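You operate a simulated robot arm through the tools that you are given. There is no shell and no other tool. Be economical: measure what you need, move in short steps, check, and stop when the job is done.

You are at the controls of a simulated two-armed robot. One attempt, no reset.

JOB
Take the white sleeve from the near end of the carpeted bench and put it on the white insert. Then fetch the black tube from the near end of the carpeted bench and set it on the lower shelf of the packing table. Then take the green cap from the top of the carpeted bench and leave it on the top of the grey cabinet. Keep to this order.

The check looks at the end state, three seconds after you hand in, the way a careful person would. Anything else that was tipped, shoved, dropped, spilled or broken makes it a failure. A push-on lid holds only when it is set on centred and level and pressed home; a screw cap is set on level and turned clockwise until tight.

ROBOT AND FRAMES
Two 7-joint arms with two-finger grippers on one trunk, on a base that drives. Base frame: it is fixed to the floor where the robot stands at the start and does not move with it; the origin is under the middle of the robot, x ahead of it, y to its left, z up; the surface under the hand at the start is at about z = 0.83. Units: m, rad, N and s.
The left shoulder is at the start at [0.051, 0.176, 1.177], the right one opposite. With the tool pointing down near the work surface each hand reaches from about 0.1 to 0.84 m from the robot's upright axis, wherever it stands, measured 20 degrees to its own side. Places, roughly: green cap (3x3x3 cm) [1, 0.1, 0.8]; lower shelf of the packing table [4.1, -0.3, 0.2]; top of the grey cabinet [-1.3, 0.8, 0.9]; white sleeve (3x3x4 cm) [0.5, 0.1, 0.8]. Payload 2.94 kg a hand.
The tool frame of a hand sits at the grasp point between the pads (the TCP): z along the fingers, y along the line on which they close. The tips reach 0.03 m beyond it. The gripper opens to 0.138 m. The gripper's body begins 0.109 m behind the TCP.
Orientation is that of the tool frame in the base frame, as [roll, pitch, yaw] about the fixed x, y, z axes, in that order (R = Rz(yaw) Ry(pitch) Rx(roll)). With the fingers straight down and closing along the base's y, the tool's x points along the base's -x, its y along +y and its z along -z.

CONTROLS
- The arms move only by the tool nudge_tool. It takes "left_steps", "right_steps" or both (then of equal length, played together; a hand with none holds still); each is text: rows parted by semicolons, each of 7 numbers parted by spaces: the shift along the tool's x, y, z in units of 30 mm (1.0 is 30 mm), then the turn, a rotation vector about the tool's x, y, z in units of 8 degrees (1.0 is 8 degrees), then the closure in counts, from 0 (fully open) to 255 (shut). In form: tx ty tz ax ay az jaw; .... A call has 1 to 20 rows; each row shifts and turns the commanded pose from where the row before left it, along the tool's axes as they then stand. A call with a number of a shift or a turn outside -1 to 1 is refused whole. A row lasts 0.2 s, in which the tool goes at most 0.05 m and 0.15 rad; a call with a longer step from one row to the next is refused whole, and so is a gripper value outside its range. Where a pose cannot be reached the arm comes as near as it can. A force on the tool above 40 N (or 10 N above the force at the start of the call, whichever is more), or a blocked arm, ends the call early, and 0.2 s more pass. Each finger halts on what it meets, pressing with about 26 N; the grip force reading is that of the motor and also rises with nothing between the fingers. The clock runs only during rows and for 0.2 s after the last one: add rows that do not move to give the fingers time. It gives the time, the measured TCP pose, the force on the tool (base axes), the opening and the grip force at its end, in the units of the frame above (readings bear some noise), with the torque about the TCP (base axes, N m) and any sound that the robot's microphone picked up.
- Cameras (640 x 400 px; columns grow to the right, rows downward): "scene" is now at [0.1136, 0.0064, 1.6583]; the picture's right is [0.15, -0.99, 0.00], its down [-0.83, -0.13, -0.54] and it looks along [0.54, 0.08, -0.84] (base axes); focal length 274 px, centre (320, 200). "left" rides on the left gripper at [0.071, -0.019, -0.146] in its tool frame; the picture's right is [0.26, 0.96, 0.00], its down [-0.85, 0.23, -0.48] and it looks along [-0.46, 0.12, 0.88] (tool axes); focal length 280 px, centre (320, 200). "right" rides on the right gripper at [0.071, 0.019, -0.146] in its tool frame; the picture's right is [-0.26, 0.97, 0.00], its down [-0.85, -0.23, -0.48] and it looks along [-0.46, -0.12, 0.88] (tool axes); focal length 280 px, centre (320, 200). There is no depth. A picture from a camera that has moved, and an enlarged one, comes with that camera's place and axes in the base frame and with its lens. The place of the scene camera against the robot may be out by one fixed shift of up to 0.025 m in any direction.
- get_image(camera): a new picture of that camera. No time passes.
- lift_body(by): slides the trunk up (or, below 0, down) by that many m; the arms and the scene camera ride with it, the base frame stays. It gives what a move gives, with no picture.
- steer(legs): drives the robot by 1 to 6 legs, each [ahead, turn to the left] in m and rad, along the robot's own axes; the way and the turn of a leg run together, so that a leg with both is an arc; at most 1.5 m and 3.142 rad a leg. The arms and the cameras ride along, it lands a little off, and it stops where it bumps. It gives what a move gives.
- head_to(pan, tilt): turns the head with the scene camera to pan (to the left, within 2.094 rad either way) and tilt (down, from -0.506 to 1.204), counted from straight ahead of the robot. It gives what a move gives.
- inspect(camera, box): a new picture of the part [left, top, right, bottom] of that camera's present view, enlarged. No time passes.
- close_job(): hands the job in; it is judged then, once.

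Work in short steps. Places have to be worked out from the pictures, the camera data and where the tool is seen: move nearer, look again, correct. Check each grasp and each placing, and mend what went wrong. You have 165 turns and 118 pictures in all, those below and enlarged ones among them. Open the grippers and draw the arms clear of the work before you hand the job in, unless the task says otherwise; then end with one line.

The tools are called as a command line: name --argument value ..., lists and objects as JSON in quotes. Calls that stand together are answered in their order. nudge_tool: Moves the arms, as the interface text tells. Its arguments: {"type":"object","properties":{"left_steps":{"type":"string"},"right_steps":{"type":"string"}},"required":[]} The other tools are called the same way: lift_body (by) slides the trunk up or down; steer (legs) drives the base; head_to (pan, tilt) turns the head that bears the scene camera; get_image (camera) takes a picture; inspect (camera, box) takes an enlarged picture of a part of a camera's view; close_job () hands the job in.

At the start:

```text
time: 0.0
left_position: [0.6488, 0.2852, 1.1377]
left_ee_rot: [-3.141, 0.001, -3.14]
left_ft_force: [0.4, -0.7, -0.9]
left_wrist_torque: [0.01, -0.01, 0.0]
left_width: 0.138
left_gripper_force: 0.0
right_position: [0.5607, -0.1734, 1.0572]
right_ee_rot: [-3.141, -0.003, 3.141]
right_ft_force: [0.4, -0.1, 0.4]
right_wrist_torque: [-0.01, 0.01, -0.02]
right_width: 0.1378
right_gripper_force: 0.0
trunk travel left (down, up): [-0.35, 0.384]
robot x, y, heading: [-0.0015, -0.0016, -0.007]
head pan, tilt: [0.154, 0.995]
```

scene: 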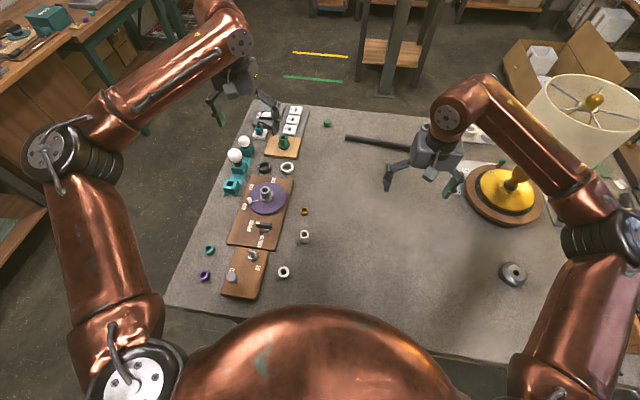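
right: 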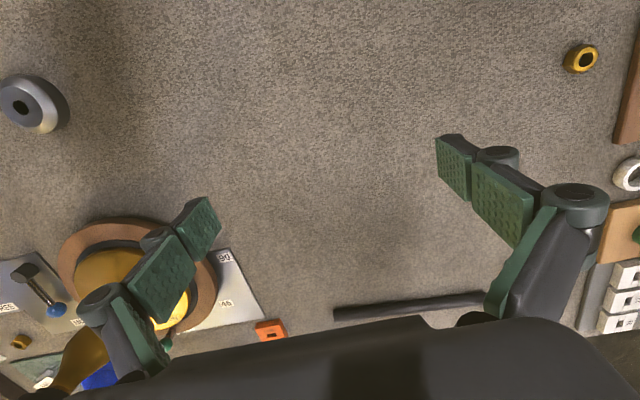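
left: 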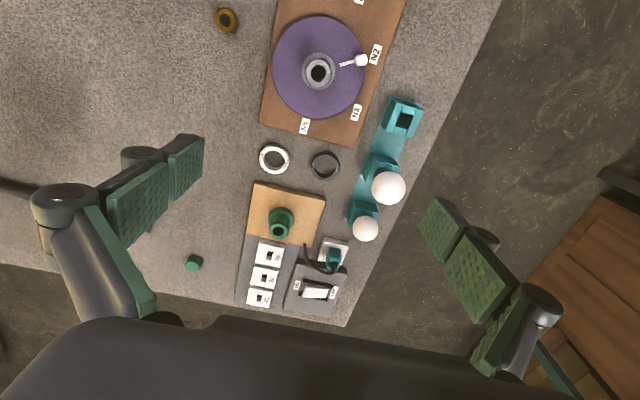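

I start by enlarging the near-end part of the bench to identify the sleeve and the insert.

inspect --camera "scene" --box '[180, 170, 340, 310]'

inspect --camera "scene" --box '[210, 90, 370, 190]'

inspect --camera "scene" --box '[340, 90, 560, 300]'

```text
2.86 times, centred on (260, 240) of scene
camera zoom: at [0.1136, 0.0064, 1.6583], right [0.15, -0.99, 0.0], down [-0.83, -0.13, -0.54], along [0.54, 0.08, -0.84], focal length 784 px, centre (491, 86)
```

zoom: 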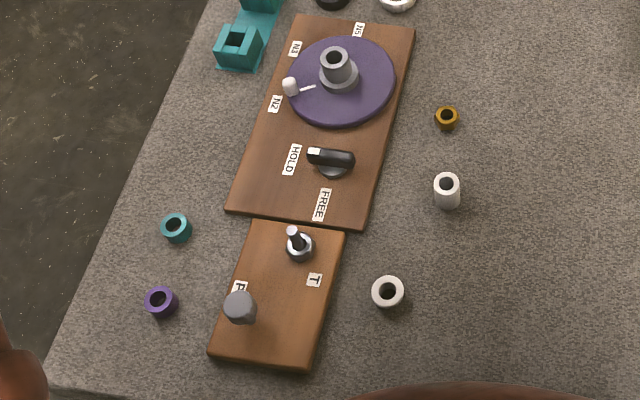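

```text
4.00 times, centred on (290, 140) of scene
camera zoom: at [0.1136, 0.0064, 1.6583], right [0.15, -0.99, 0.0], down [-0.83, -0.13, -0.54], along [0.54, 0.08, -0.84], focal length 1098 px, centre (440, 440)
```

zoom: 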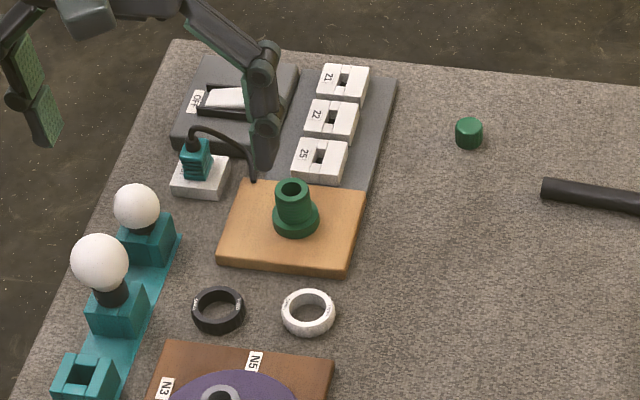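

```text
1.90 times, centred on (450, 195) of scene
camera zoom: at [0.1136, 0.0064, 1.6583], right [0.15, -0.99, 0.0], down [-0.83, -0.13, -0.54], along [0.54, 0.08, -0.84], focal length 523 px, centre (72, 210)
```

zoom: 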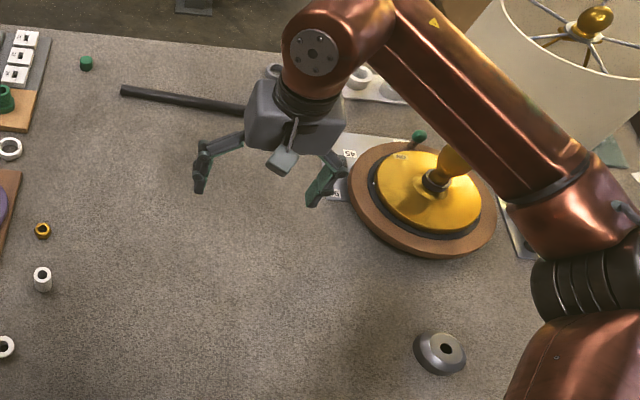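

The sleeve is at about (0.5, 0.1). I haven't found the white insert or the black tube for sure, so I look around with the head.

head_to --pan -0.5 --tilt 0.8

get_image --camera "scene"

head_to --pan 0.3 --tilt 1.2

get_image --camera "scene"

```text
time: 1.0
left_position: [0.6486, 0.2868, 1.1377]
left_ee_rot: [3.142, 0.001, -3.14]
left_ft_force: [0.1, -0.1, 0.6]
left_wrist_torque: [0.02, 0.03, -0.01]
left_width: 0.1381
left_gripper_force: 0.0
right_position: [0.5605, -0.1728, 1.0565]
right_ee_rot: [-3.141, -0.001, -3.14]
right_ft_force: [-0.1, 0.1, -0.6]
right_wrist_torque: [-0.01, -0.03, 0.05]
right_width: 0.1381
right_gripper_force: 0.1
trunk travel left (down, up): [-0.35, 0.384]
robot x, y, heading: [-0.0, 0.0003, -0.003]
head pan, tilt: [-0.499, 0.799]
```

```text
111 pictures are left
camera scene: at [0.1153, -0.0428, 1.673], right [-0.48, -0.88, 0.0], down [-0.63, 0.34, -0.7], along [0.61, -0.33, -0.72], focal length 274 px, centre (320, 200)
```

scene: 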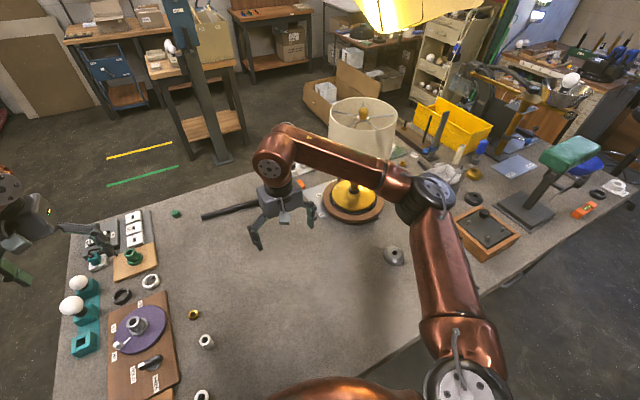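

```text
time: 2.2
left_position: [0.6479, 0.2852, 1.137]
left_ee_rot: [3.141, -0.001, -3.14]
left_ft_force: [0.3, -0.1, -0.5]
left_wrist_torque: [-0.02, 0.01, -0.01]
left_width: 0.1378
left_gripper_force: 0.1
right_position: [0.5609, -0.1733, 1.0568]
right_ee_rot: [3.141, 0.0, -3.14]
right_ft_force: [-0.3, 0.1, -1.3]
right_wrist_torque: [0.0, 0.01, 0.04]
right_width: 0.138
right_gripper_force: 0.0
trunk travel left (down, up): [-0.35, 0.384]
robot x, y, heading: [-0.0023, 0.0018, 0.0]
head pan, tilt: [0.3, 1.201]
```

```text
110 pictures are left
camera scene: at [0.0979, 0.0122, 1.6453], right [0.29, -0.96, 0.0], down [-0.89, -0.27, -0.36], along [0.35, 0.11, -0.93], focal length 274 px, centre (320, 200)
```

scene: 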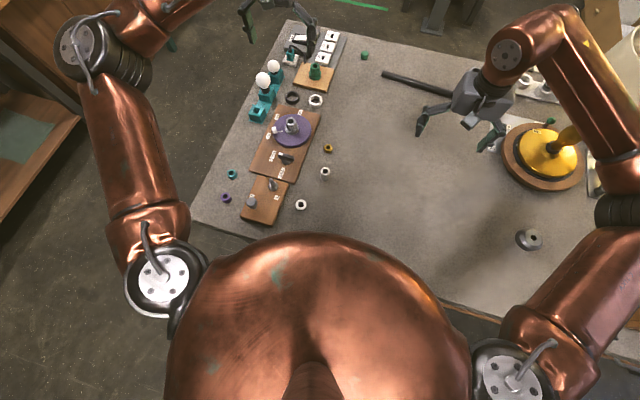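

The bench runs to the right, so its near end is probably the left part. I look closer at the small rings and at the other white pieces for the insert.

inspect --camera "scene" --box '[290, 135, 350, 215]'

inspect --camera "scene" --box '[215, 110, 315, 225]'

head_to --pan -0.8 --tilt 0.7

inspect --camera "scene" --box '[220, 100, 540, 300]'

inspect --camera "left" --box '[220, 120, 460, 320]'

```text
5.00 times, centred on (320, 175) of scene
camera zoom: at [0.0979, 0.0122, 1.6453], right [0.29, -0.96, 0.0], down [-0.89, -0.27, -0.36], along [0.35, 0.11, -0.93], focal length 1372 px, centre (320, 325)
```

zoom: 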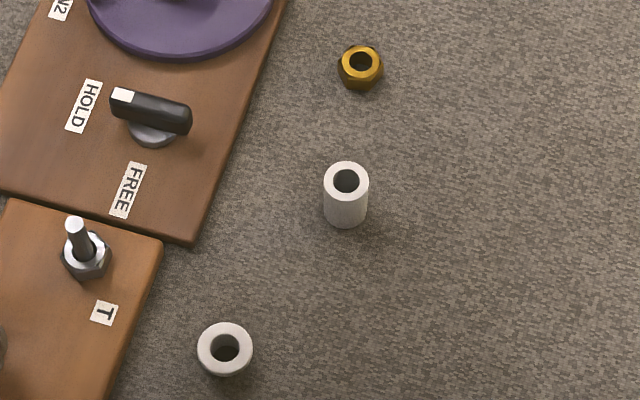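

```text
3.48 times, centred on (265, 168) of scene
camera zoom: at [0.0979, 0.0122, 1.6453], right [0.29, -0.96, 0.0], down [-0.89, -0.27, -0.36], along [0.35, 0.11, -0.93], focal length 955 px, centre (511, 313)
```

zoom: 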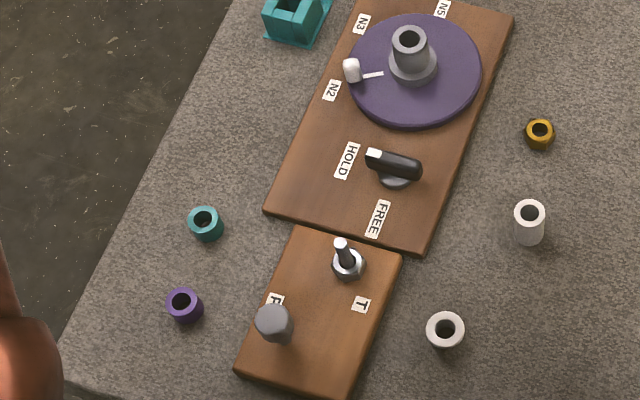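

```text
time: 3.5
left_position: [0.6484, 0.2848, 1.1376]
left_ee_rot: [-3.14, -0.001, -3.14]
left_ft_force: [-0.7, 0.7, -0.8]
left_wrist_torque: [0.0, -0.01, -0.01]
left_width: 0.138
left_gripper_force: 0.0
right_position: [0.56, -0.1723, 1.0584]
right_ee_rot: [3.141, -0.002, -3.14]
right_ft_force: [0.3, 0.3, -0.6]
right_wrist_torque: [0.0, 0.02, -0.02]
right_width: 0.138
right_gripper_force: 0.1
trunk travel left (down, up): [-0.35, 0.384]
robot x, y, heading: [0.0008, -0.0004, 0.0]
head pan, tilt: [-0.799, 0.7]
```

```text
2.00 times, centred on (380, 200) of scene
camera zoom: at [0.1038, -0.0652, 1.6813], right [-0.72, -0.7, 0.0], down [-0.45, 0.46, -0.76], along [0.53, -0.55, -0.64], focal length 549 px, centre (200, 200)
```

zoom: 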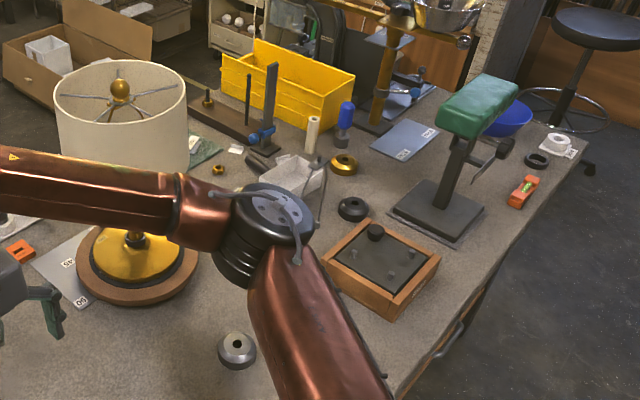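

```text
2.00 times, centred on (340, 220) of left
camera zoom: at [0.577, 0.2662, 1.2829], right [-0.26, 0.96, 0.0], down [0.85, 0.23, 0.48], along [0.46, 0.13, -0.88], focal length 561 px, centre (280, 160)
```

zoom: 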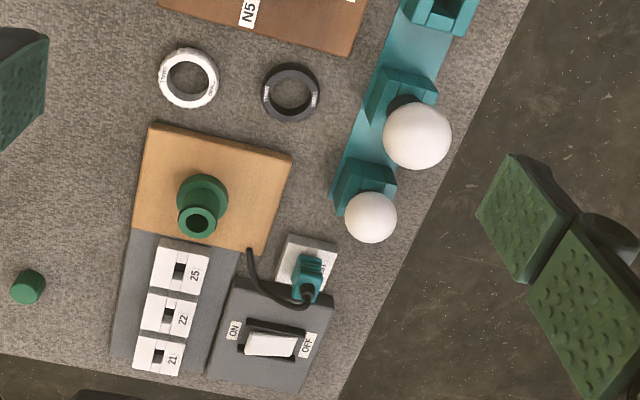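

The short white ring near the T board could be the insert, but other white parts are hidden behind the right arm. I check those before deciding.

inspect --camera "scene" --box '[60, 60, 320, 260]'

inspect --camera "right" --box '[0, 200, 300, 400]'

inspect --camera "scene" --box '[420, 100, 540, 200]'

inspect --camera "scene" --box '[290, 120, 410, 220]'

```text
2.00 times, centred on (190, 160) of scene
camera zoom: at [0.1038, -0.0652, 1.6813], right [-0.72, -0.7, 0.0], down [-0.45, 0.46, -0.76], along [0.53, -0.55, -0.64], focal length 549 px, centre (580, 280)
```

zoom: 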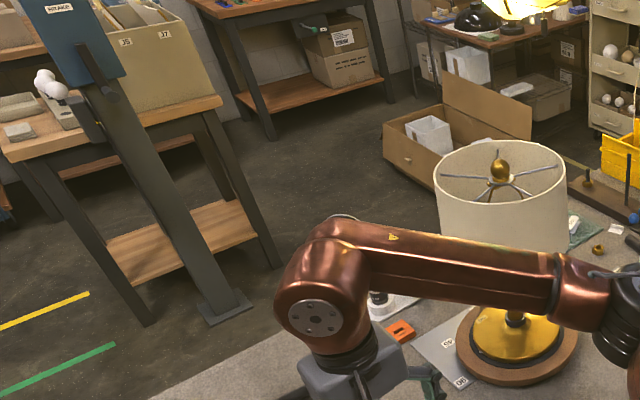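

```text
2.00 times, centred on (150, 300) of right
camera zoom: at [0.4914, -0.1531, 1.2029], right [0.26, 0.97, 0.0], down [0.85, -0.23, 0.48], along [0.46, -0.12, -0.88], focal length 561 px, centre (660, 0)
```

zoom: 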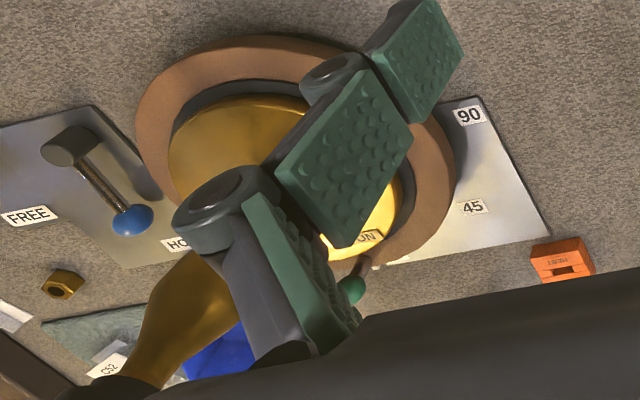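

```text
4.00 times, centred on (480, 150) of scene
camera zoom: at [0.1038, -0.0652, 1.6813], right [-0.72, -0.7, 0.0], down [-0.45, 0.46, -0.76], along [0.53, -0.55, -0.64], focal length 1098 px, centre (-320, 400)
```

zoom: 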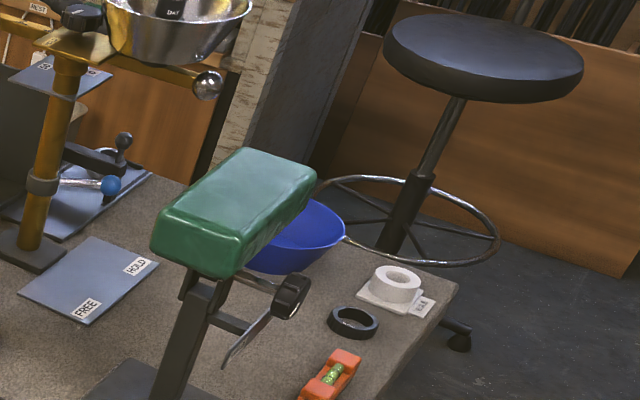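

```text
4.00 times, centred on (350, 170) of scene
camera zoom: at [0.1038, -0.0652, 1.6813], right [-0.72, -0.7, 0.0], down [-0.45, 0.46, -0.76], along [0.53, -0.55, -0.64], focal length 1098 px, centre (200, 320)
```

zoom: 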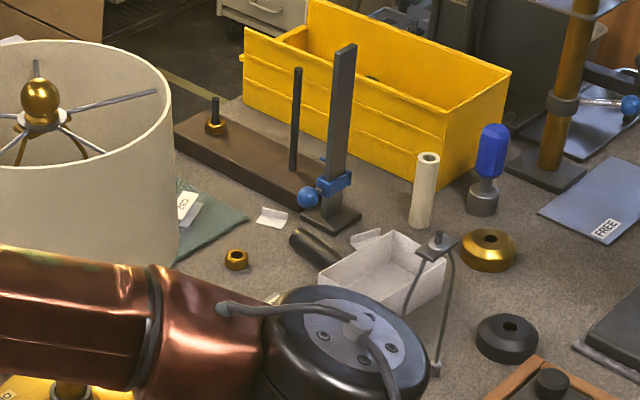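

Part of the bench is still masked by the right forearm. I draw the right hand back 0.24 m at its present height and look again.

nudge_tool --right_steps "1 0 0 0 0 0 0;1 0 0 0 0 0 0;1 0 0 0 0 0 0;1 0 0 0 0 0 0;1 0 0 0 0 0 0;1 0 0 0 0 0 0;1 0 0 0 0 0 0;1 0 0 0 0 0 0"

head_to --pan -0.4 --tilt 0.75

get_image --camera "scene"

```text
time: 5.3
left_position: [0.6478, 0.2857, 1.1391]
left_ee_rot: [3.141, 0.001, -3.139]
left_ft_force: [0.4, 0.0, 0.2]
left_wrist_torque: [0.0, 0.0, 0.01]
left_width: 0.1378
left_gripper_force: 0.1
right_position: [0.3208, -0.1749, 1.0586]
right_ee_rot: [-3.141, 0.0, -3.139]
right_ft_force: [-0.2, -0.4, -0.9]
right_wrist_torque: [0.02, -0.04, 0.02]
right_width: 0.1381
right_gripper_force: 0.0
trunk travel left (down, up): [-0.35, 0.384]
robot x, y, heading: [0.0043, -0.0013, 0.0]
head pan, tilt: [-0.799, 0.7]
```

```text
time: 6.2
left_position: [0.6484, 0.2862, 1.1384]
left_ee_rot: [-3.142, 0.001, -3.141]
left_ft_force: [0.2, -0.6, -0.3]
left_wrist_torque: [-0.03, 0.01, 0.0]
left_width: 0.138
left_gripper_force: 0.0
right_position: [0.3196, -0.173, 1.0582]
right_ee_rot: [-3.142, -0.001, -3.14]
right_ft_force: [-0.3, -0.4, 0.4]
right_wrist_torque: [0.0, 0.0, 0.0]
right_width: 0.138
right_gripper_force: 0.2
trunk travel left (down, up): [-0.35, 0.384]
robot x, y, heading: [0.002, 0.0027, 0.007]
head pan, tilt: [-0.4, 0.75]
```

```text
101 pictures are left
camera scene: at [0.1206, -0.0367, 1.6771], right [-0.39, -0.92, 0.0], down [-0.63, 0.27, -0.73], along [0.67, -0.29, -0.68], focal length 274 px, centre (320, 200)
```

scene: 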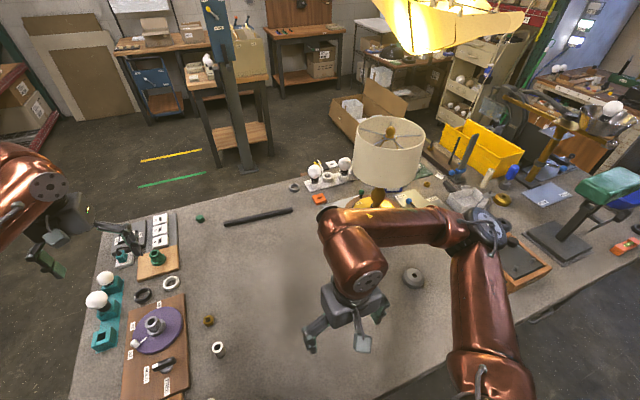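

inspect --camera "scene" --box '[180, 140, 370, 250]'

inspect --camera "scene" --box '[80, 200, 240, 300]'

```text
3.37 times, centred on (275, 195) of scene
camera zoom: at [0.1206, -0.0367, 1.6771], right [-0.39, -0.92, 0.0], down [-0.63, 0.27, -0.73], along [0.67, -0.29, -0.68], focal length 924 px, centre (472, 217)
```

zoom: 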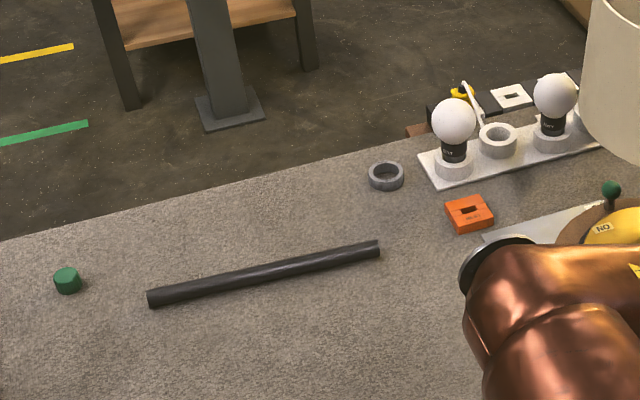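

```text
4.00 times, centred on (160, 250) of scene
camera zoom: at [0.1206, -0.0367, 1.6771], right [-0.39, -0.92, 0.0], down [-0.63, 0.27, -0.73], along [0.67, -0.29, -0.68], focal length 1098 px, centre (960, 0)
```

zoom: 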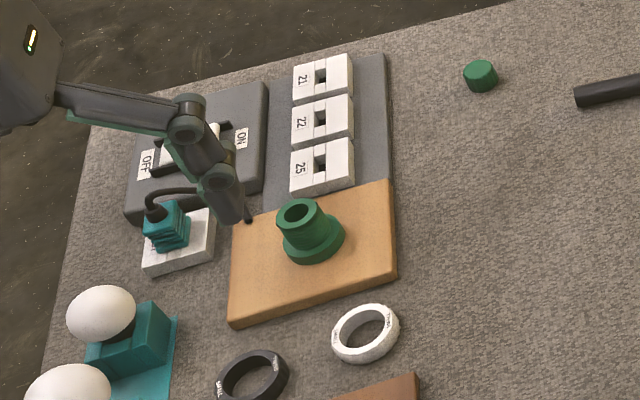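

The black bar by the green cap is surely the black tube at the near (left) end. I bring the left hand back to look closely at the sleeve and the short rings.

nudge_tool --left_steps "1 -0.4 0 0 0 0 0;1 -0.4 0 0 0 0 0;1 -0.4 0 0 0 0 0;1 -0.4 0 0 0 0 0;1 -0.4 0 0 0 0 0;1 -0.4 0 0 0 0 0;1 -0.4 0 0 0 0 0;1 -0.4 0 0 0 0 0;1 -0.4 0 0 0 0 0"

get_image --camera "left"

```text
time: 8.2
left_position: [0.3772, 0.1743, 1.1397]
left_ee_rot: [-3.141, 0.0, -3.14]
left_ft_force: [-0.6, 0.4, 0.0]
left_wrist_torque: [0.01, -0.03, 0.02]
left_width: 0.1379
left_gripper_force: 0.0
right_position: [0.3197, -0.1736, 1.0581]
right_ee_rot: [3.141, 0.001, -3.14]
right_ft_force: [0.8, -1.0, 0.1]
right_wrist_torque: [0.01, -0.01, 0.03]
right_width: 0.1382
right_gripper_force: 0.0
trunk travel left (down, up): [-0.35, 0.384]
robot x, y, heading: [0.0007, -0.0005, 0.002]
head pan, tilt: [-0.4, 0.75]
```

```text
98 pictures are left
camera left: at [0.3056, 0.1565, 1.2832], right [-0.26, 0.96, 0.0], down [0.85, 0.23, 0.48], along [0.46, 0.13, -0.88], focal length 280 px, centre (320, 200)
```

left: 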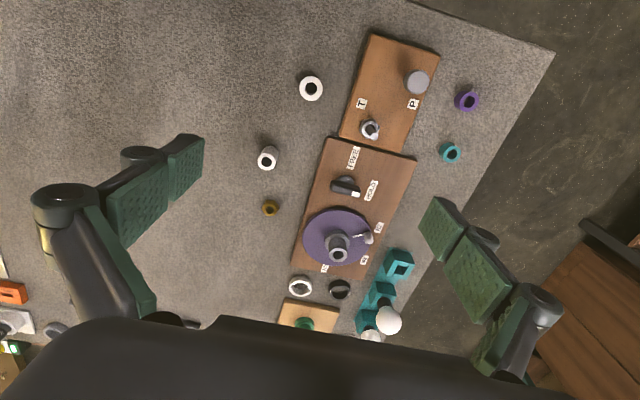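

inspect --camera "left" --box '[240, 60, 340, 225]'

inspect --camera "left" --box '[330, 50, 500, 260]'

```text
2.42 times, centred on (290, 142) of left
camera zoom: at [0.3056, 0.1565, 1.2832], right [-0.26, 0.96, 0.0], down [0.85, 0.23, 0.48], along [0.46, 0.13, -0.88], focal length 680 px, centre (393, 339)
```

zoom: 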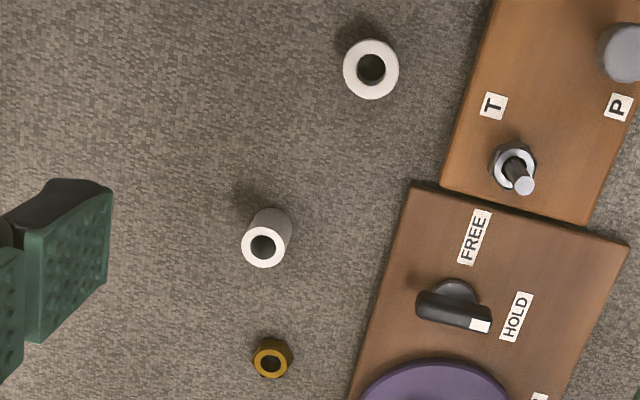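

```text
1.90 times, centred on (415, 155) of left
camera zoom: at [0.3056, 0.1565, 1.2832], right [-0.26, 0.96, 0.0], down [0.85, 0.23, 0.48], along [0.46, 0.13, -0.88], focal length 534 px, centre (139, 286)
```

zoom: 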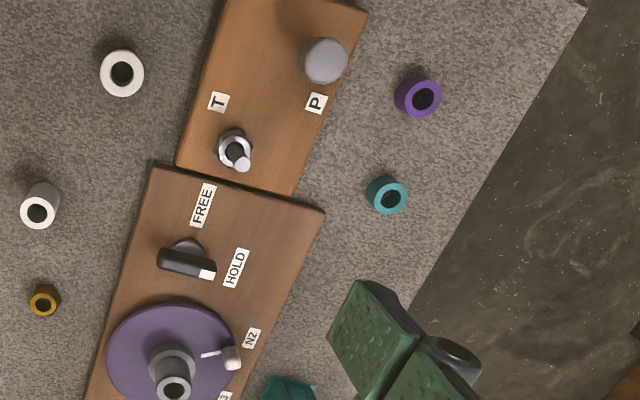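

The short white ring at about (0.36, 0.16) fits "white insert"; the sleeve's top is near (0.479, 0.119, 0.87). I bring the left hand above the sleeve with the jaws half closed.

nudge_tool --left_steps "-0.567 -0.305 0.888 0 0 0 110;-0.567 -0.305 0.888 0 0 0 110;-0.567 -0.305 0.888 0 0 0 110;-0.567 -0.305 0.888 0 0 0 110;-0.567 -0.305 0.888 0 0 0 110;-0.567 -0.305 0.888 0 0 0 110"

get_image --camera "left"

```text
time: 9.6
left_position: [0.4797, 0.1217, 0.978]
left_ee_rot: [-3.141, 0.001, -3.139]
left_ft_force: [0.6, -0.4, 0.0]
left_wrist_torque: [0.0, 0.08, 0.03]
left_width: 0.0788
left_gripper_force: 0.0
right_position: [0.3214, -0.1731, 1.0573]
right_ee_rot: [-3.141, -0.001, -3.139]
right_ft_force: [-0.4, 0.1, -0.4]
right_wrist_torque: [0.01, 0.03, 0.01]
right_width: 0.1379
right_gripper_force: 0.0
trunk travel left (down, up): [-0.35, 0.384]
robot x, y, heading: [0.0005, -0.0011, -0.001]
head pan, tilt: [-0.4, 0.75]
```

```text
95 pictures are left
camera left: at [0.4092, 0.1026, 1.1233], right [-0.26, 0.96, 0.0], down [0.85, 0.23, 0.48], along [0.46, 0.13, -0.88], focal length 280 px, centre (320, 200)
```

left: 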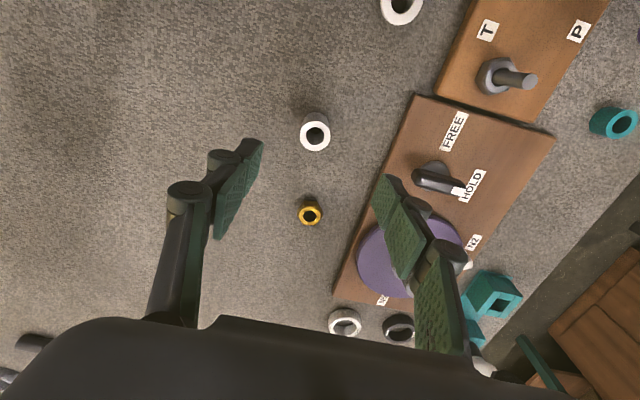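

The sleeve's centre is worked out at (0.4785, 0.117). I lower to TCP z 0.868 with the small y correction, then check before closing.

nudge_tool --left_steps "0 -0.15 0.9 0 0 0 110;0.04 0 0.9 0 0 0 110;0 0 0.9 0 0 0 110;0 0 0.5 0 0 0 110;0 0 0.45 0 0 0 110;0 0 0 0 0 0 110"

get_image --camera "left"

```text
time: 11.0
left_position: [0.4803, 0.1175, 0.8677]
left_ee_rot: [3.141, 0.0, -3.141]
left_ft_force: [-0.3, 0.9, 0.2]
left_wrist_torque: [0.02, -0.04, -0.02]
left_width: 0.0787
left_gripper_force: 0.0
right_position: [0.3204, -0.1742, 1.0572]
right_ee_rot: [3.141, 0.0, 3.142]
right_ft_force: [-0.1, -0.1, -1.1]
right_wrist_torque: [-0.01, 0.0, 0.02]
right_width: 0.138
right_gripper_force: 0.0
trunk travel left (down, up): [-0.35, 0.384]
robot x, y, heading: [-0.0027, 0.0004, -0.002]
head pan, tilt: [-0.4, 0.75]
```

```text
94 pictures are left
camera left: at [0.4076, 0.0982, 1.0137], right [-0.26, 0.96, 0.0], down [0.85, 0.23, 0.48], along [0.46, 0.13, -0.88], focal length 280 px, centre (320, 200)
```

left: 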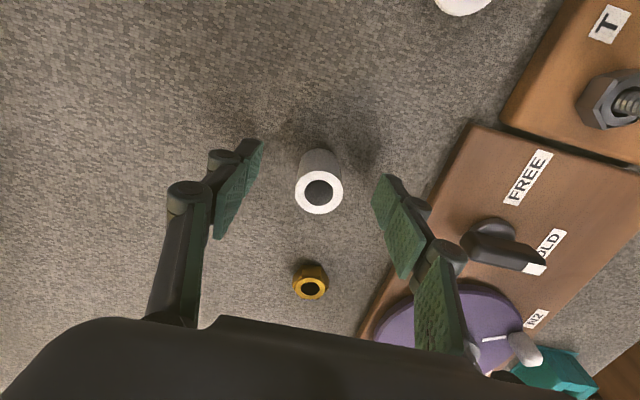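

The sleeve stands centred between the pads. I close the jaws on it.

nudge_tool --left_steps "0 0 0 0 0 0 160;0 0 0 0 0 0 200;0 0 0 0 0 0 230;0 0 0 0 0 0 255;0 0 0 0 0 0 255;0 0 0 0 0 0 255"

nudge_tool --left_steps "0 0 -0.8 0 0 0 255;0 0 -0.8 0 0 0 255;0 0 -0.8 0 0 0 255"

get_image --camera "left"

```text
time: 12.4
left_position: [0.4785, 0.1173, 0.869]
left_ee_rot: [-3.141, 0.0, -3.141]
left_ft_force: [1.0, -0.1, 0.0]
left_wrist_torque: [0.01, 0.04, 0.0]
left_width: 0.0268
left_gripper_force: 26.4
right_position: [0.3206, -0.1734, 1.0584]
right_ee_rot: [3.141, -0.001, -3.14]
right_ft_force: [-0.4, -0.3, -0.5]
right_wrist_torque: [-0.01, -0.02, 0.02]
right_width: 0.1377
right_gripper_force: 0.1
trunk travel left (down, up): [-0.35, 0.384]
robot x, y, heading: [-0.0006, 0.0014, -0.001]
head pan, tilt: [-0.4, 0.75]
```

```text
time: 13.2
left_position: [0.4789, 0.1173, 0.9419]
left_ee_rot: [-3.14, 0.0, 3.141]
left_ft_force: [-0.3, 0.8, 0.1]
left_wrist_torque: [0.04, -0.02, 0.0]
left_width: 0.0266
left_gripper_force: 26.1
right_position: [0.3203, -0.1728, 1.0583]
right_ee_rot: [3.141, 0.0, -3.141]
right_ft_force: [0.5, 0.6, 0.3]
right_wrist_torque: [0.03, 0.0, 0.04]
right_width: 0.1383
right_gripper_force: 0.0
trunk travel left (down, up): [-0.35, 0.384]
robot x, y, heading: [-0.0026, 0.0004, -0.004]
head pan, tilt: [-0.4, 0.75]
```

```text
93 pictures are left
camera left: at [0.408, 0.0978, 1.0864], right [-0.26, 0.96, 0.0], down [0.85, 0.23, 0.48], along [0.46, 0.13, -0.88], focal length 280 px, centre (320, 200)
```

left: 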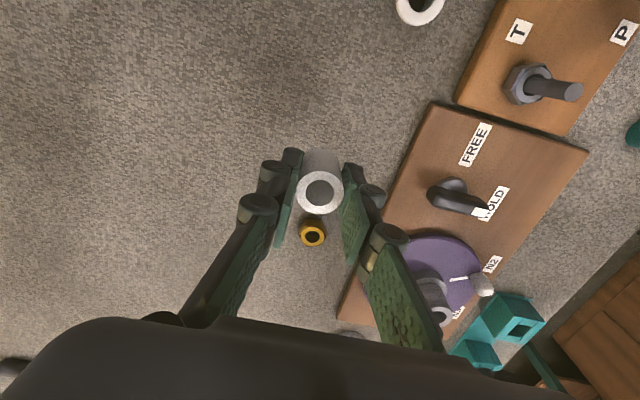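

The sleeve is held (width 0.0266). I go up and partly back so that the camera sees the ring well from near above.

nudge_tool --left_steps "0.66 0.42 -0.66 0 0 0 255;0.66 0.42 -0.66 0 0 0 255;0.66 0.42 -0.66 0 0 0 255;0 0 0 0 0 0 255"

inspect --camera "left" --box '[220, 0, 460, 160]'

```text
time: 14.2
left_position: [0.4203, 0.1547, 0.9989]
left_ee_rot: [3.14, -0.002, -3.139]
left_ft_force: [0.2, 0.1, -1.1]
left_wrist_torque: [0.0, 0.03, 0.0]
left_width: 0.0265
left_gripper_force: 26.2
right_position: [0.3208, -0.1731, 1.0565]
right_ee_rot: [3.14, -0.002, -3.14]
right_ft_force: [0.2, -0.6, 0.0]
right_wrist_torque: [0.03, 0.06, 0.0]
right_width: 0.138
right_gripper_force: 0.1
trunk travel left (down, up): [-0.35, 0.384]
robot x, y, heading: [0.0018, -0.002, -0.001]
head pan, tilt: [-0.4, 0.75]
```

```text
2.50 times, centred on (340, 80) of left
camera zoom: at [0.349, 0.1354, 1.1448], right [-0.26, 0.96, 0.0], down [0.85, 0.23, 0.47], along [0.46, 0.13, -0.88], focal length 701 px, centre (270, 500)
```

zoom: 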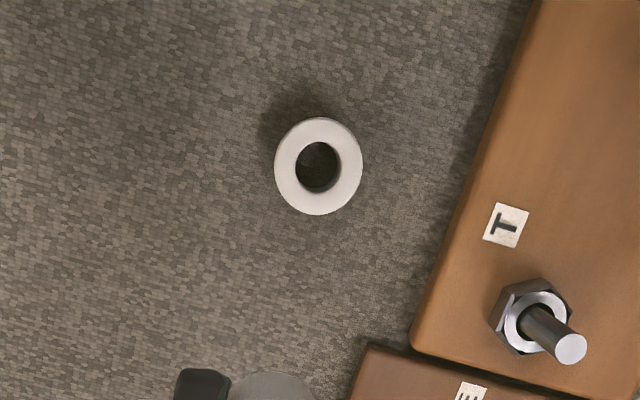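

Ring centre is at (0.359, 0.158). I move the sleeve over it with its foot about 3 cm above the ring, then check alignment.

nudge_tool --left_steps "0.68 0.04 0.4 0 0 0 255;0.68 0.04 0.8 0 0 0 255;0.68 0.04 0.9 0 0 0 255;0 0 0.5 0 0 0 255;0 0 0 0 0 0 255"

inspect --camera "left" --box '[220, 80, 420, 240]'

head_to --pan 0.3 --tilt 1.2

inspect --camera "scene" --box '[220, 130, 380, 250]'

```text
time: 15.4
left_position: [0.4081, 0.1661, 0.9411]
left_ee_rot: [-3.141, -0.002, -3.138]
left_ft_force: [-0.2, -0.5, -0.3]
left_wrist_torque: [-0.01, 0.01, 0.0]
left_width: 0.0266
left_gripper_force: 26.5
left hand out of reach, approached as far as the arm can: row 1, 2, 3
right_position: [0.3207, -0.1733, 1.0579]
right_ee_rot: [3.141, 0.001, -3.139]
right_ft_force: [0.9, 0.5, -0.6]
right_wrist_torque: [-0.01, 0.02, 0.0]
right_width: 0.138
right_gripper_force: 0.1
trunk travel left (down, up): [-0.35, 0.384]
robot x, y, heading: [-0.0016, 0.0014, -0.002]
head pan, tilt: [-0.4, 0.75]
```

```text
2.50 times, centred on (320, 160) of left
camera zoom: at [0.3369, 0.1481, 1.0863], right [-0.26, 0.96, 0.0], down [0.85, 0.23, 0.47], along [0.46, 0.13, -0.88], focal length 701 px, centre (320, 300)
```

zoom: 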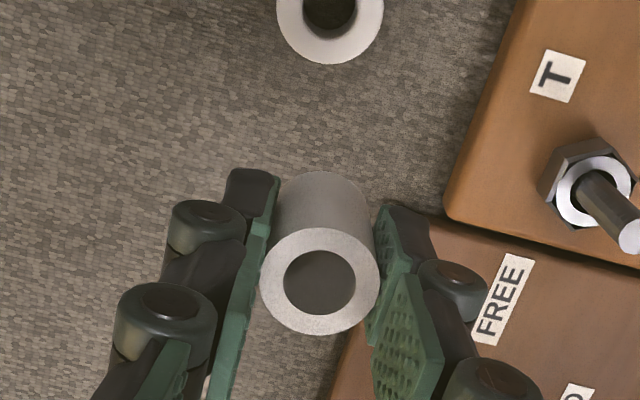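

```text
time: 16.4
left_position: [0.4067, 0.1674, 0.9411]
left_ee_rot: [3.141, -0.002, 3.141]
left_ft_force: [-0.4, 0.5, -0.9]
left_wrist_torque: [-0.04, 0.01, -0.02]
left_width: 0.0269
left_gripper_force: 25.8
right_position: [0.321, -0.1726, 1.0584]
right_ee_rot: [-3.141, 0.0, -3.141]
right_ft_force: [-1.0, -0.1, -0.1]
right_wrist_torque: [0.01, -0.01, 0.06]
right_width: 0.138
right_gripper_force: 0.0
trunk travel left (down, up): [-0.35, 0.384]
robot x, y, heading: [-0.0022, -0.0003, 0.005]
head pan, tilt: [0.3, 1.201]
```

```text
3.33 times, centred on (300, 190) of scene
camera zoom: at [0.0978, 0.0121, 1.6453], right [0.29, -0.96, 0.0], down [-0.89, -0.27, -0.36], along [0.35, 0.11, -0.93], focal length 915 px, centre (387, 233)
```

zoom: 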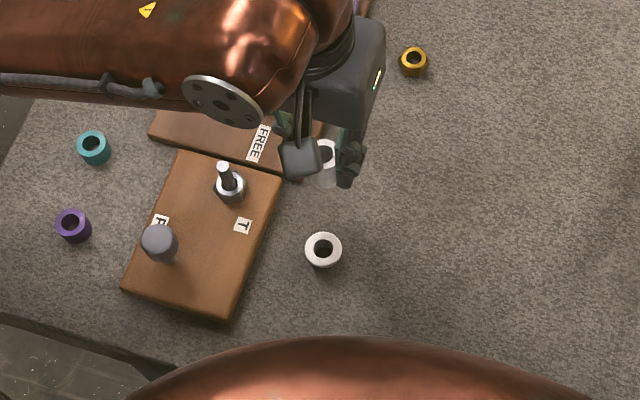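

The ring is too close to the body for the left arm here. I back the base by 0.15 m (hand rides along, above everything nearby).

nudge_tool --left_steps "0 0 -0.6 0 0 0 255;0 0 -0.6 0 0 0 255"

steer --legs '[[-0.15, 0]]'

get_image --camera "left"

```text
time: 17.0
left_position: [0.4072, 0.1674, 0.9778]
left_ee_rot: [3.14, -0.001, -3.14]
left_ft_force: [-1.2, -0.8, -0.4]
left_wrist_torque: [-0.03, -0.02, -0.04]
left_width: 0.0268
left_gripper_force: 26.1
right_position: [0.3195, -0.1748, 1.0581]
right_ee_rot: [3.141, 0.0, -3.141]
right_ft_force: [0.0, -0.2, 0.2]
right_wrist_torque: [-0.01, -0.01, -0.02]
right_width: 0.1377
right_gripper_force: 0.2
trunk travel left (down, up): [-0.35, 0.384]
robot x, y, heading: [-0.0001, -0.0012, -0.004]
head pan, tilt: [0.3, 1.201]
```

```text
time: 18.4
left_position: [0.258, 0.1665, 0.9769]
left_ee_rot: [-3.14, -0.001, -3.139]
left_ft_force: [-0.4, 0.5, 0.7]
left_wrist_torque: [-0.02, 0.02, -0.02]
left_width: 0.0267
left_gripper_force: 26.0
right_position: [0.171, -0.1729, 1.0567]
right_ee_rot: [-3.14, -0.002, -3.139]
right_ft_force: [0.0, -0.1, 0.1]
right_wrist_torque: [0.0, -0.01, 0.01]
right_width: 0.1378
right_gripper_force: 0.1
trunk travel left (down, up): [-0.35, 0.384]
robot x, y, heading: [-0.1534, 0.0015, 0.002]
head pan, tilt: [0.3, 1.201]
```

```text
89 pictures are left
camera left: at [0.1864, 0.1481, 1.1225], right [-0.26, 0.96, 0.0], down [0.85, 0.23, 0.48], along [0.46, 0.13, -0.88], focal length 280 px, centre (320, 200)
```

left: 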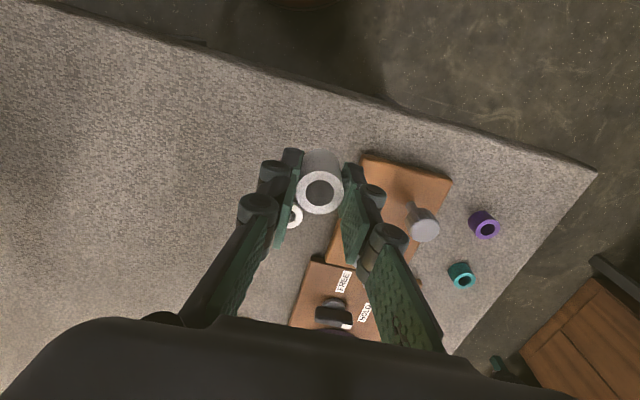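

Now I move to over the ring at (0.359, 0.158) with TCP z about 0.925.

nudge_tool --left_steps "-0.84 -0.07 0 0 0 0 255;-0.84 -0.07 0 0 0 0 255;-0.84 -0.07 0.8 0 0 0 255;-0.84 -0.07 0.9 0 0 0 255;0 0 0 0 0 0 255"

inspect --camera "left" --box '[220, 80, 420, 240]'

head_to --pan 0.3 --tilt 0.9

get_image --camera "scene"

```text
time: 19.6
left_position: [0.3575, 0.159, 0.9258]
left_ee_rot: [-3.141, -0.001, -3.139]
left_ft_force: [-0.5, 0.4, -0.1]
left_wrist_torque: [-0.01, -0.01, -0.01]
left_width: 0.0269
left_gripper_force: 26.1
right_position: [0.1697, -0.1742, 1.0573]
right_ee_rot: [-3.141, 0.001, -3.14]
right_ft_force: [-0.6, 0.0, -0.4]
right_wrist_torque: [0.02, 0.05, 0.01]
right_width: 0.1379
right_gripper_force: 0.1
trunk travel left (down, up): [-0.35, 0.384]
robot x, y, heading: [-0.1505, -0.0003, -0.002]
head pan, tilt: [0.3, 1.201]
```

```text
2.50 times, centred on (320, 160) of left
camera zoom: at [0.2863, 0.1406, 1.0717], right [-0.26, 0.96, 0.0], down [0.85, 0.23, 0.48], along [0.46, 0.13, -0.88], focal length 701 px, centre (320, 300)
```

zoom: 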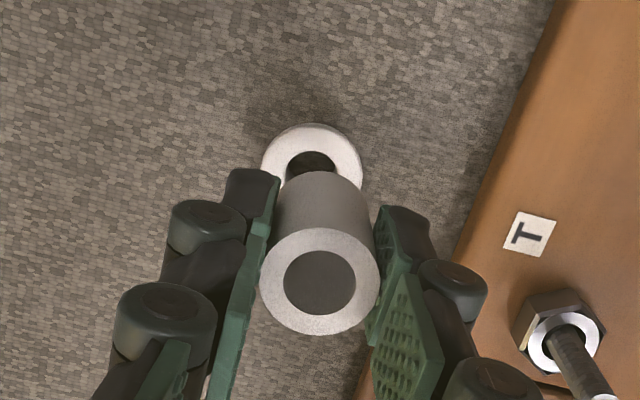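

```text
time: 20.4
left_position: [0.3586, 0.1596, 0.9271]
left_ee_rot: [-3.141, 0.0, -3.14]
left_ft_force: [-0.1, 0.3, -0.7]
left_wrist_torque: [0.0, 0.01, 0.02]
left_width: 0.0267
left_gripper_force: 26.0
right_position: [0.1705, -0.1745, 1.0574]
right_ee_rot: [-3.141, -0.002, -3.14]
right_ft_force: [-0.1, 0.2, 0.3]
right_wrist_torque: [0.01, -0.02, 0.01]
right_width: 0.1379
right_gripper_force: 0.0
trunk travel left (down, up): [-0.35, 0.384]
robot x, y, heading: [-0.1494, 0.0024, 0.002]
head pan, tilt: [0.3, 0.901]
```

```text
87 pictures are left
camera scene: at [-0.0336, 0.0179, 1.6651], right [0.3, -0.96, 0.0], down [-0.75, -0.23, -0.62], along [0.59, 0.18, -0.78], focal length 274 px, centre (320, 200)
```

scene: 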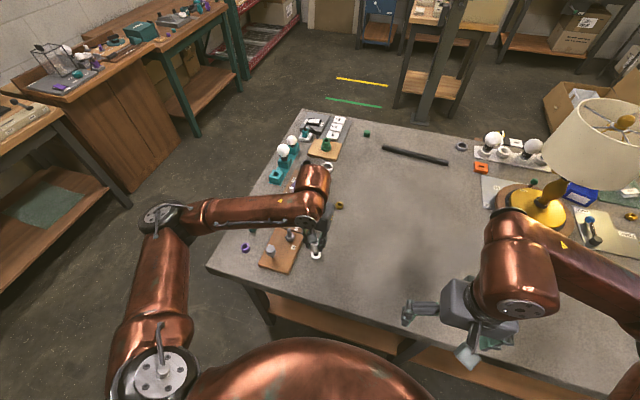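

The ring centre reads (0.356–0.359, 0.158), within 2 mm of the hand. I correct slightly and lower to just above contact.

nudge_tool --left_steps "0.03 -0.04 0.4 0 0 0 255;0 0 0.3 0 0 0 255;0 0 0.2 0 0 0 255;0 0 0 0 0 0 255"

inspect --camera "left" --box '[220, 80, 420, 240]'

inspect --camera "scene" --box '[270, 200, 350, 280]'

```text
time: 21.4
left_position: [0.3579, 0.1579, 0.8986]
left_ee_rot: [3.141, 0.0, -3.139]
left_ft_force: [0.7, -1.1, -0.6]
left_wrist_torque: [-0.04, 0.02, -0.01]
left_width: 0.0269
left_gripper_force: 26.2
right_position: [0.1697, -0.1732, 1.0578]
right_ee_rot: [-3.141, -0.003, -3.14]
right_ft_force: [0.1, -0.4, 0.0]
right_wrist_torque: [-0.03, -0.02, -0.01]
right_width: 0.1378
right_gripper_force: 0.1
trunk travel left (down, up): [-0.35, 0.384]
robot x, y, heading: [-0.153, 0.0052, -0.0]
head pan, tilt: [0.3, 0.901]
```

```text
2.50 times, centred on (320, 160) of left
camera zoom: at [0.2859, 0.1388, 1.044], right [-0.26, 0.96, 0.0], down [0.85, 0.23, 0.47], along [0.46, 0.13, -0.88], focal length 701 px, centre (320, 300)
```

zoom: 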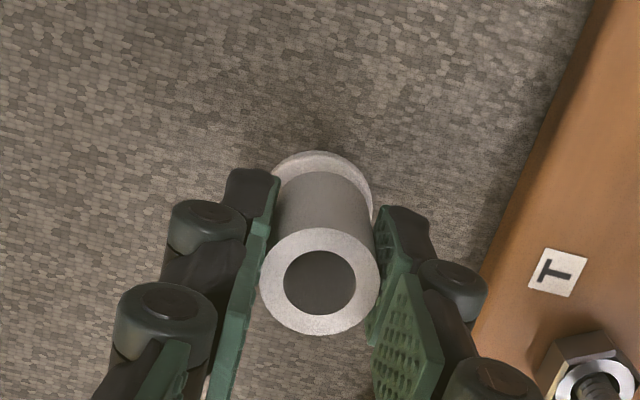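

```text
5.00 times, centred on (310, 240) of scene
camera zoom: at [-0.0336, 0.0179, 1.6651], right [0.3, -0.96, 0.0], down [-0.75, -0.23, -0.62], along [0.59, 0.18, -0.78], focal length 1372 px, centre (370, 0)
```

zoom: 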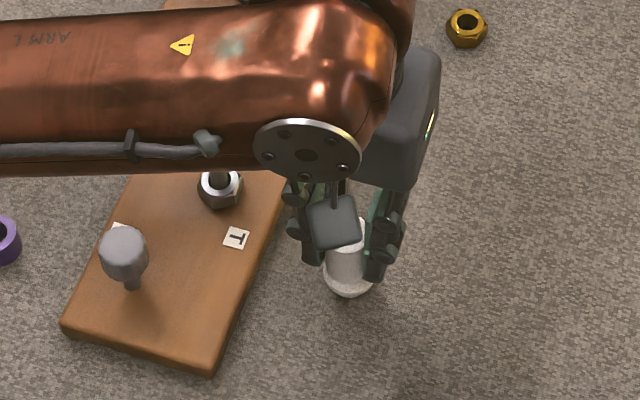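

The sleeve is almost over the ring. I shift 1.5 mm back and lower slowly until the force shows contact.

nudge_tool --left_steps "0.05 0 0.1 0 0 0 255;0 0 0.1 0 0 0 255;0 0 0.05 0 0 0 255;0 0 0 0 0 0 255"

inspect --camera "left" --box '[220, 80, 420, 240]'

```text
time: 22.4
left_position: [0.3546, 0.1577, 0.8914]
left_ee_rot: [-3.14, 0.0, -3.139]
left_ft_force: [-0.4, 0.1, 0.7]
left_wrist_torque: [-0.01, 0.0, 0.0]
left_width: 0.0266
left_gripper_force: 25.9
right_position: [0.1701, -0.1733, 1.0569]
right_ee_rot: [-3.141, 0.0, -3.141]
right_ft_force: [0.3, 0.6, -0.8]
right_wrist_torque: [0.01, 0.01, -0.01]
right_width: 0.138
right_gripper_force: 0.0
trunk travel left (down, up): [-0.35, 0.384]
robot x, y, heading: [-0.1506, 0.002, 0.003]
head pan, tilt: [0.3, 0.901]
```

```text
2.50 times, centred on (320, 160) of left
camera zoom: at [0.2848, 0.1387, 1.0367], right [-0.26, 0.96, 0.0], down [0.85, 0.23, 0.48], along [0.46, 0.13, -0.88], focal length 701 px, centre (320, 300)
```

zoom: 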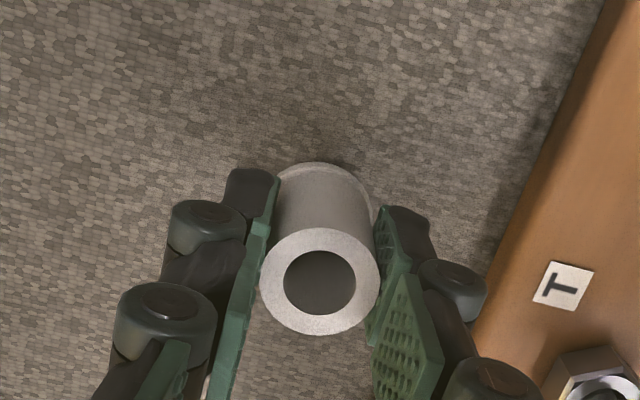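

Alignment is even (about 3 mm ring showing behind). I keep lowering in 1.5 mm steps.

nudge_tool --left_steps "0 0 0.05 0 0 0 255;0 0 0.05 0 0 0 255;0 0 0 0 0 0 255"

nudge_tool --left_steps "0 0 0.04 0 0 0 255;0 0 0.04 0 0 0 255;0 0 0 0 0 0 255"

inspect --camera "left" --box '[220, 80, 420, 240]'

```text
time: 23.2
left_position: [0.3553, 0.1584, 0.8884]
left_ee_rot: [-3.14, 0.0, -3.141]
left_ft_force: [0.8, -0.7, -0.5]
left_wrist_torque: [0.0, -0.02, 0.0]
left_width: 0.0269
left_gripper_force: 26.0
right_position: [0.1714, -0.1746, 1.0587]
right_ee_rot: [3.14, -0.001, -3.138]
right_ft_force: [-0.6, 0.3, 0.3]
right_wrist_torque: [-0.01, -0.01, 0.0]
right_width: 0.138
right_gripper_force: 0.0
trunk travel left (down, up): [-0.35, 0.384]
robot x, y, heading: [-0.1457, -0.0008, -0.0]
head pan, tilt: [0.3, 0.901]
```

```text
time: 24.0
left_position: [0.355, 0.1578, 0.8887]
left_ee_rot: [-3.141, 0.002, -3.139]
left_ft_force: [-0.2, 0.0, 13.3]
left_wrist_torque: [0.02, 0.01, 0.01]
left_width: 0.0263
left_gripper_force: 25.7
right_position: [0.1707, -0.1734, 1.0584]
right_ee_rot: [3.141, 0.002, -3.141]
right_ft_force: [1.1, 0.4, -0.7]
right_wrist_torque: [0.03, 0.0, 0.02]
right_width: 0.1382
right_gripper_force: 0.1
trunk travel left (down, up): [-0.35, 0.384]
robot x, y, heading: [-0.1504, -0.0003, 0.003]
head pan, tilt: [0.3, 0.901]
```

```text
2.50 times, centred on (320, 160) of left
camera zoom: at [0.2841, 0.1385, 1.033], right [-0.26, 0.96, 0.0], down [0.85, 0.23, 0.48], along [0.46, 0.12, -0.88], focal length 701 px, centre (320, 300)
```

zoom: 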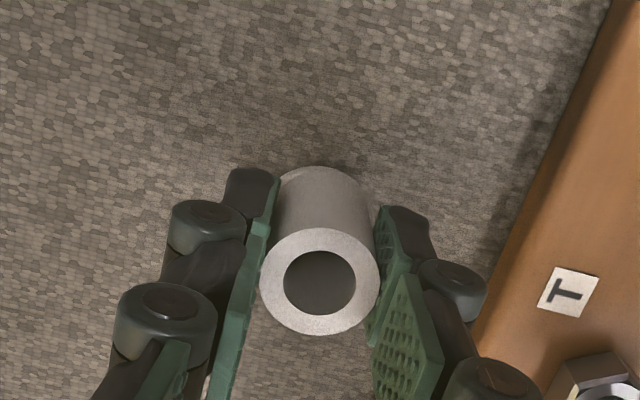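

Contact at the expected height (13 N), ring about 2 mm off toward the front. I lift 2 mm, shift 2 mm forward, and set down again.

nudge_tool --left_steps "0 0 -0.12 0 0 0 255;-0.06 0 0 0 0 0 255;0 0 0.06 0 0 0 255;0 0 0.04 0 0 0 255;0 0 0 0 0 0 255"

inspect --camera "left" --box '[220, 80, 420, 240]'

```text
time: 25.2
left_position: [0.3581, 0.1589, 0.8879]
left_ee_rot: [3.141, 0.002, -3.141]
left_ft_force: [0.0, 1.5, 9.4]
left_wrist_torque: [0.05, 0.0, -0.01]
left_width: 0.0265
left_gripper_force: 26.0
right_position: [0.1717, -0.1734, 1.0575]
right_ee_rot: [-3.141, -0.001, -3.139]
right_ft_force: [-0.8, -0.1, 0.1]
right_wrist_torque: [-0.02, 0.0, 0.04]
right_width: 0.138
right_gripper_force: 0.0
trunk travel left (down, up): [-0.35, 0.384]
robot x, y, heading: [-0.1492, 0.0012, 0.0]
head pan, tilt: [0.3, 0.901]
```

```text
2.50 times, centred on (320, 160) of left
camera zoom: at [0.2862, 0.1389, 1.0332], right [-0.26, 0.96, 0.0], down [0.85, 0.23, 0.48], along [0.46, 0.13, -0.88], focal length 701 px, centre (320, 300)
```

zoom: 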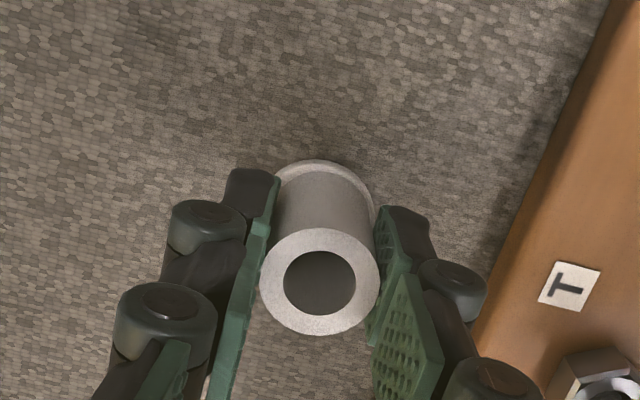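

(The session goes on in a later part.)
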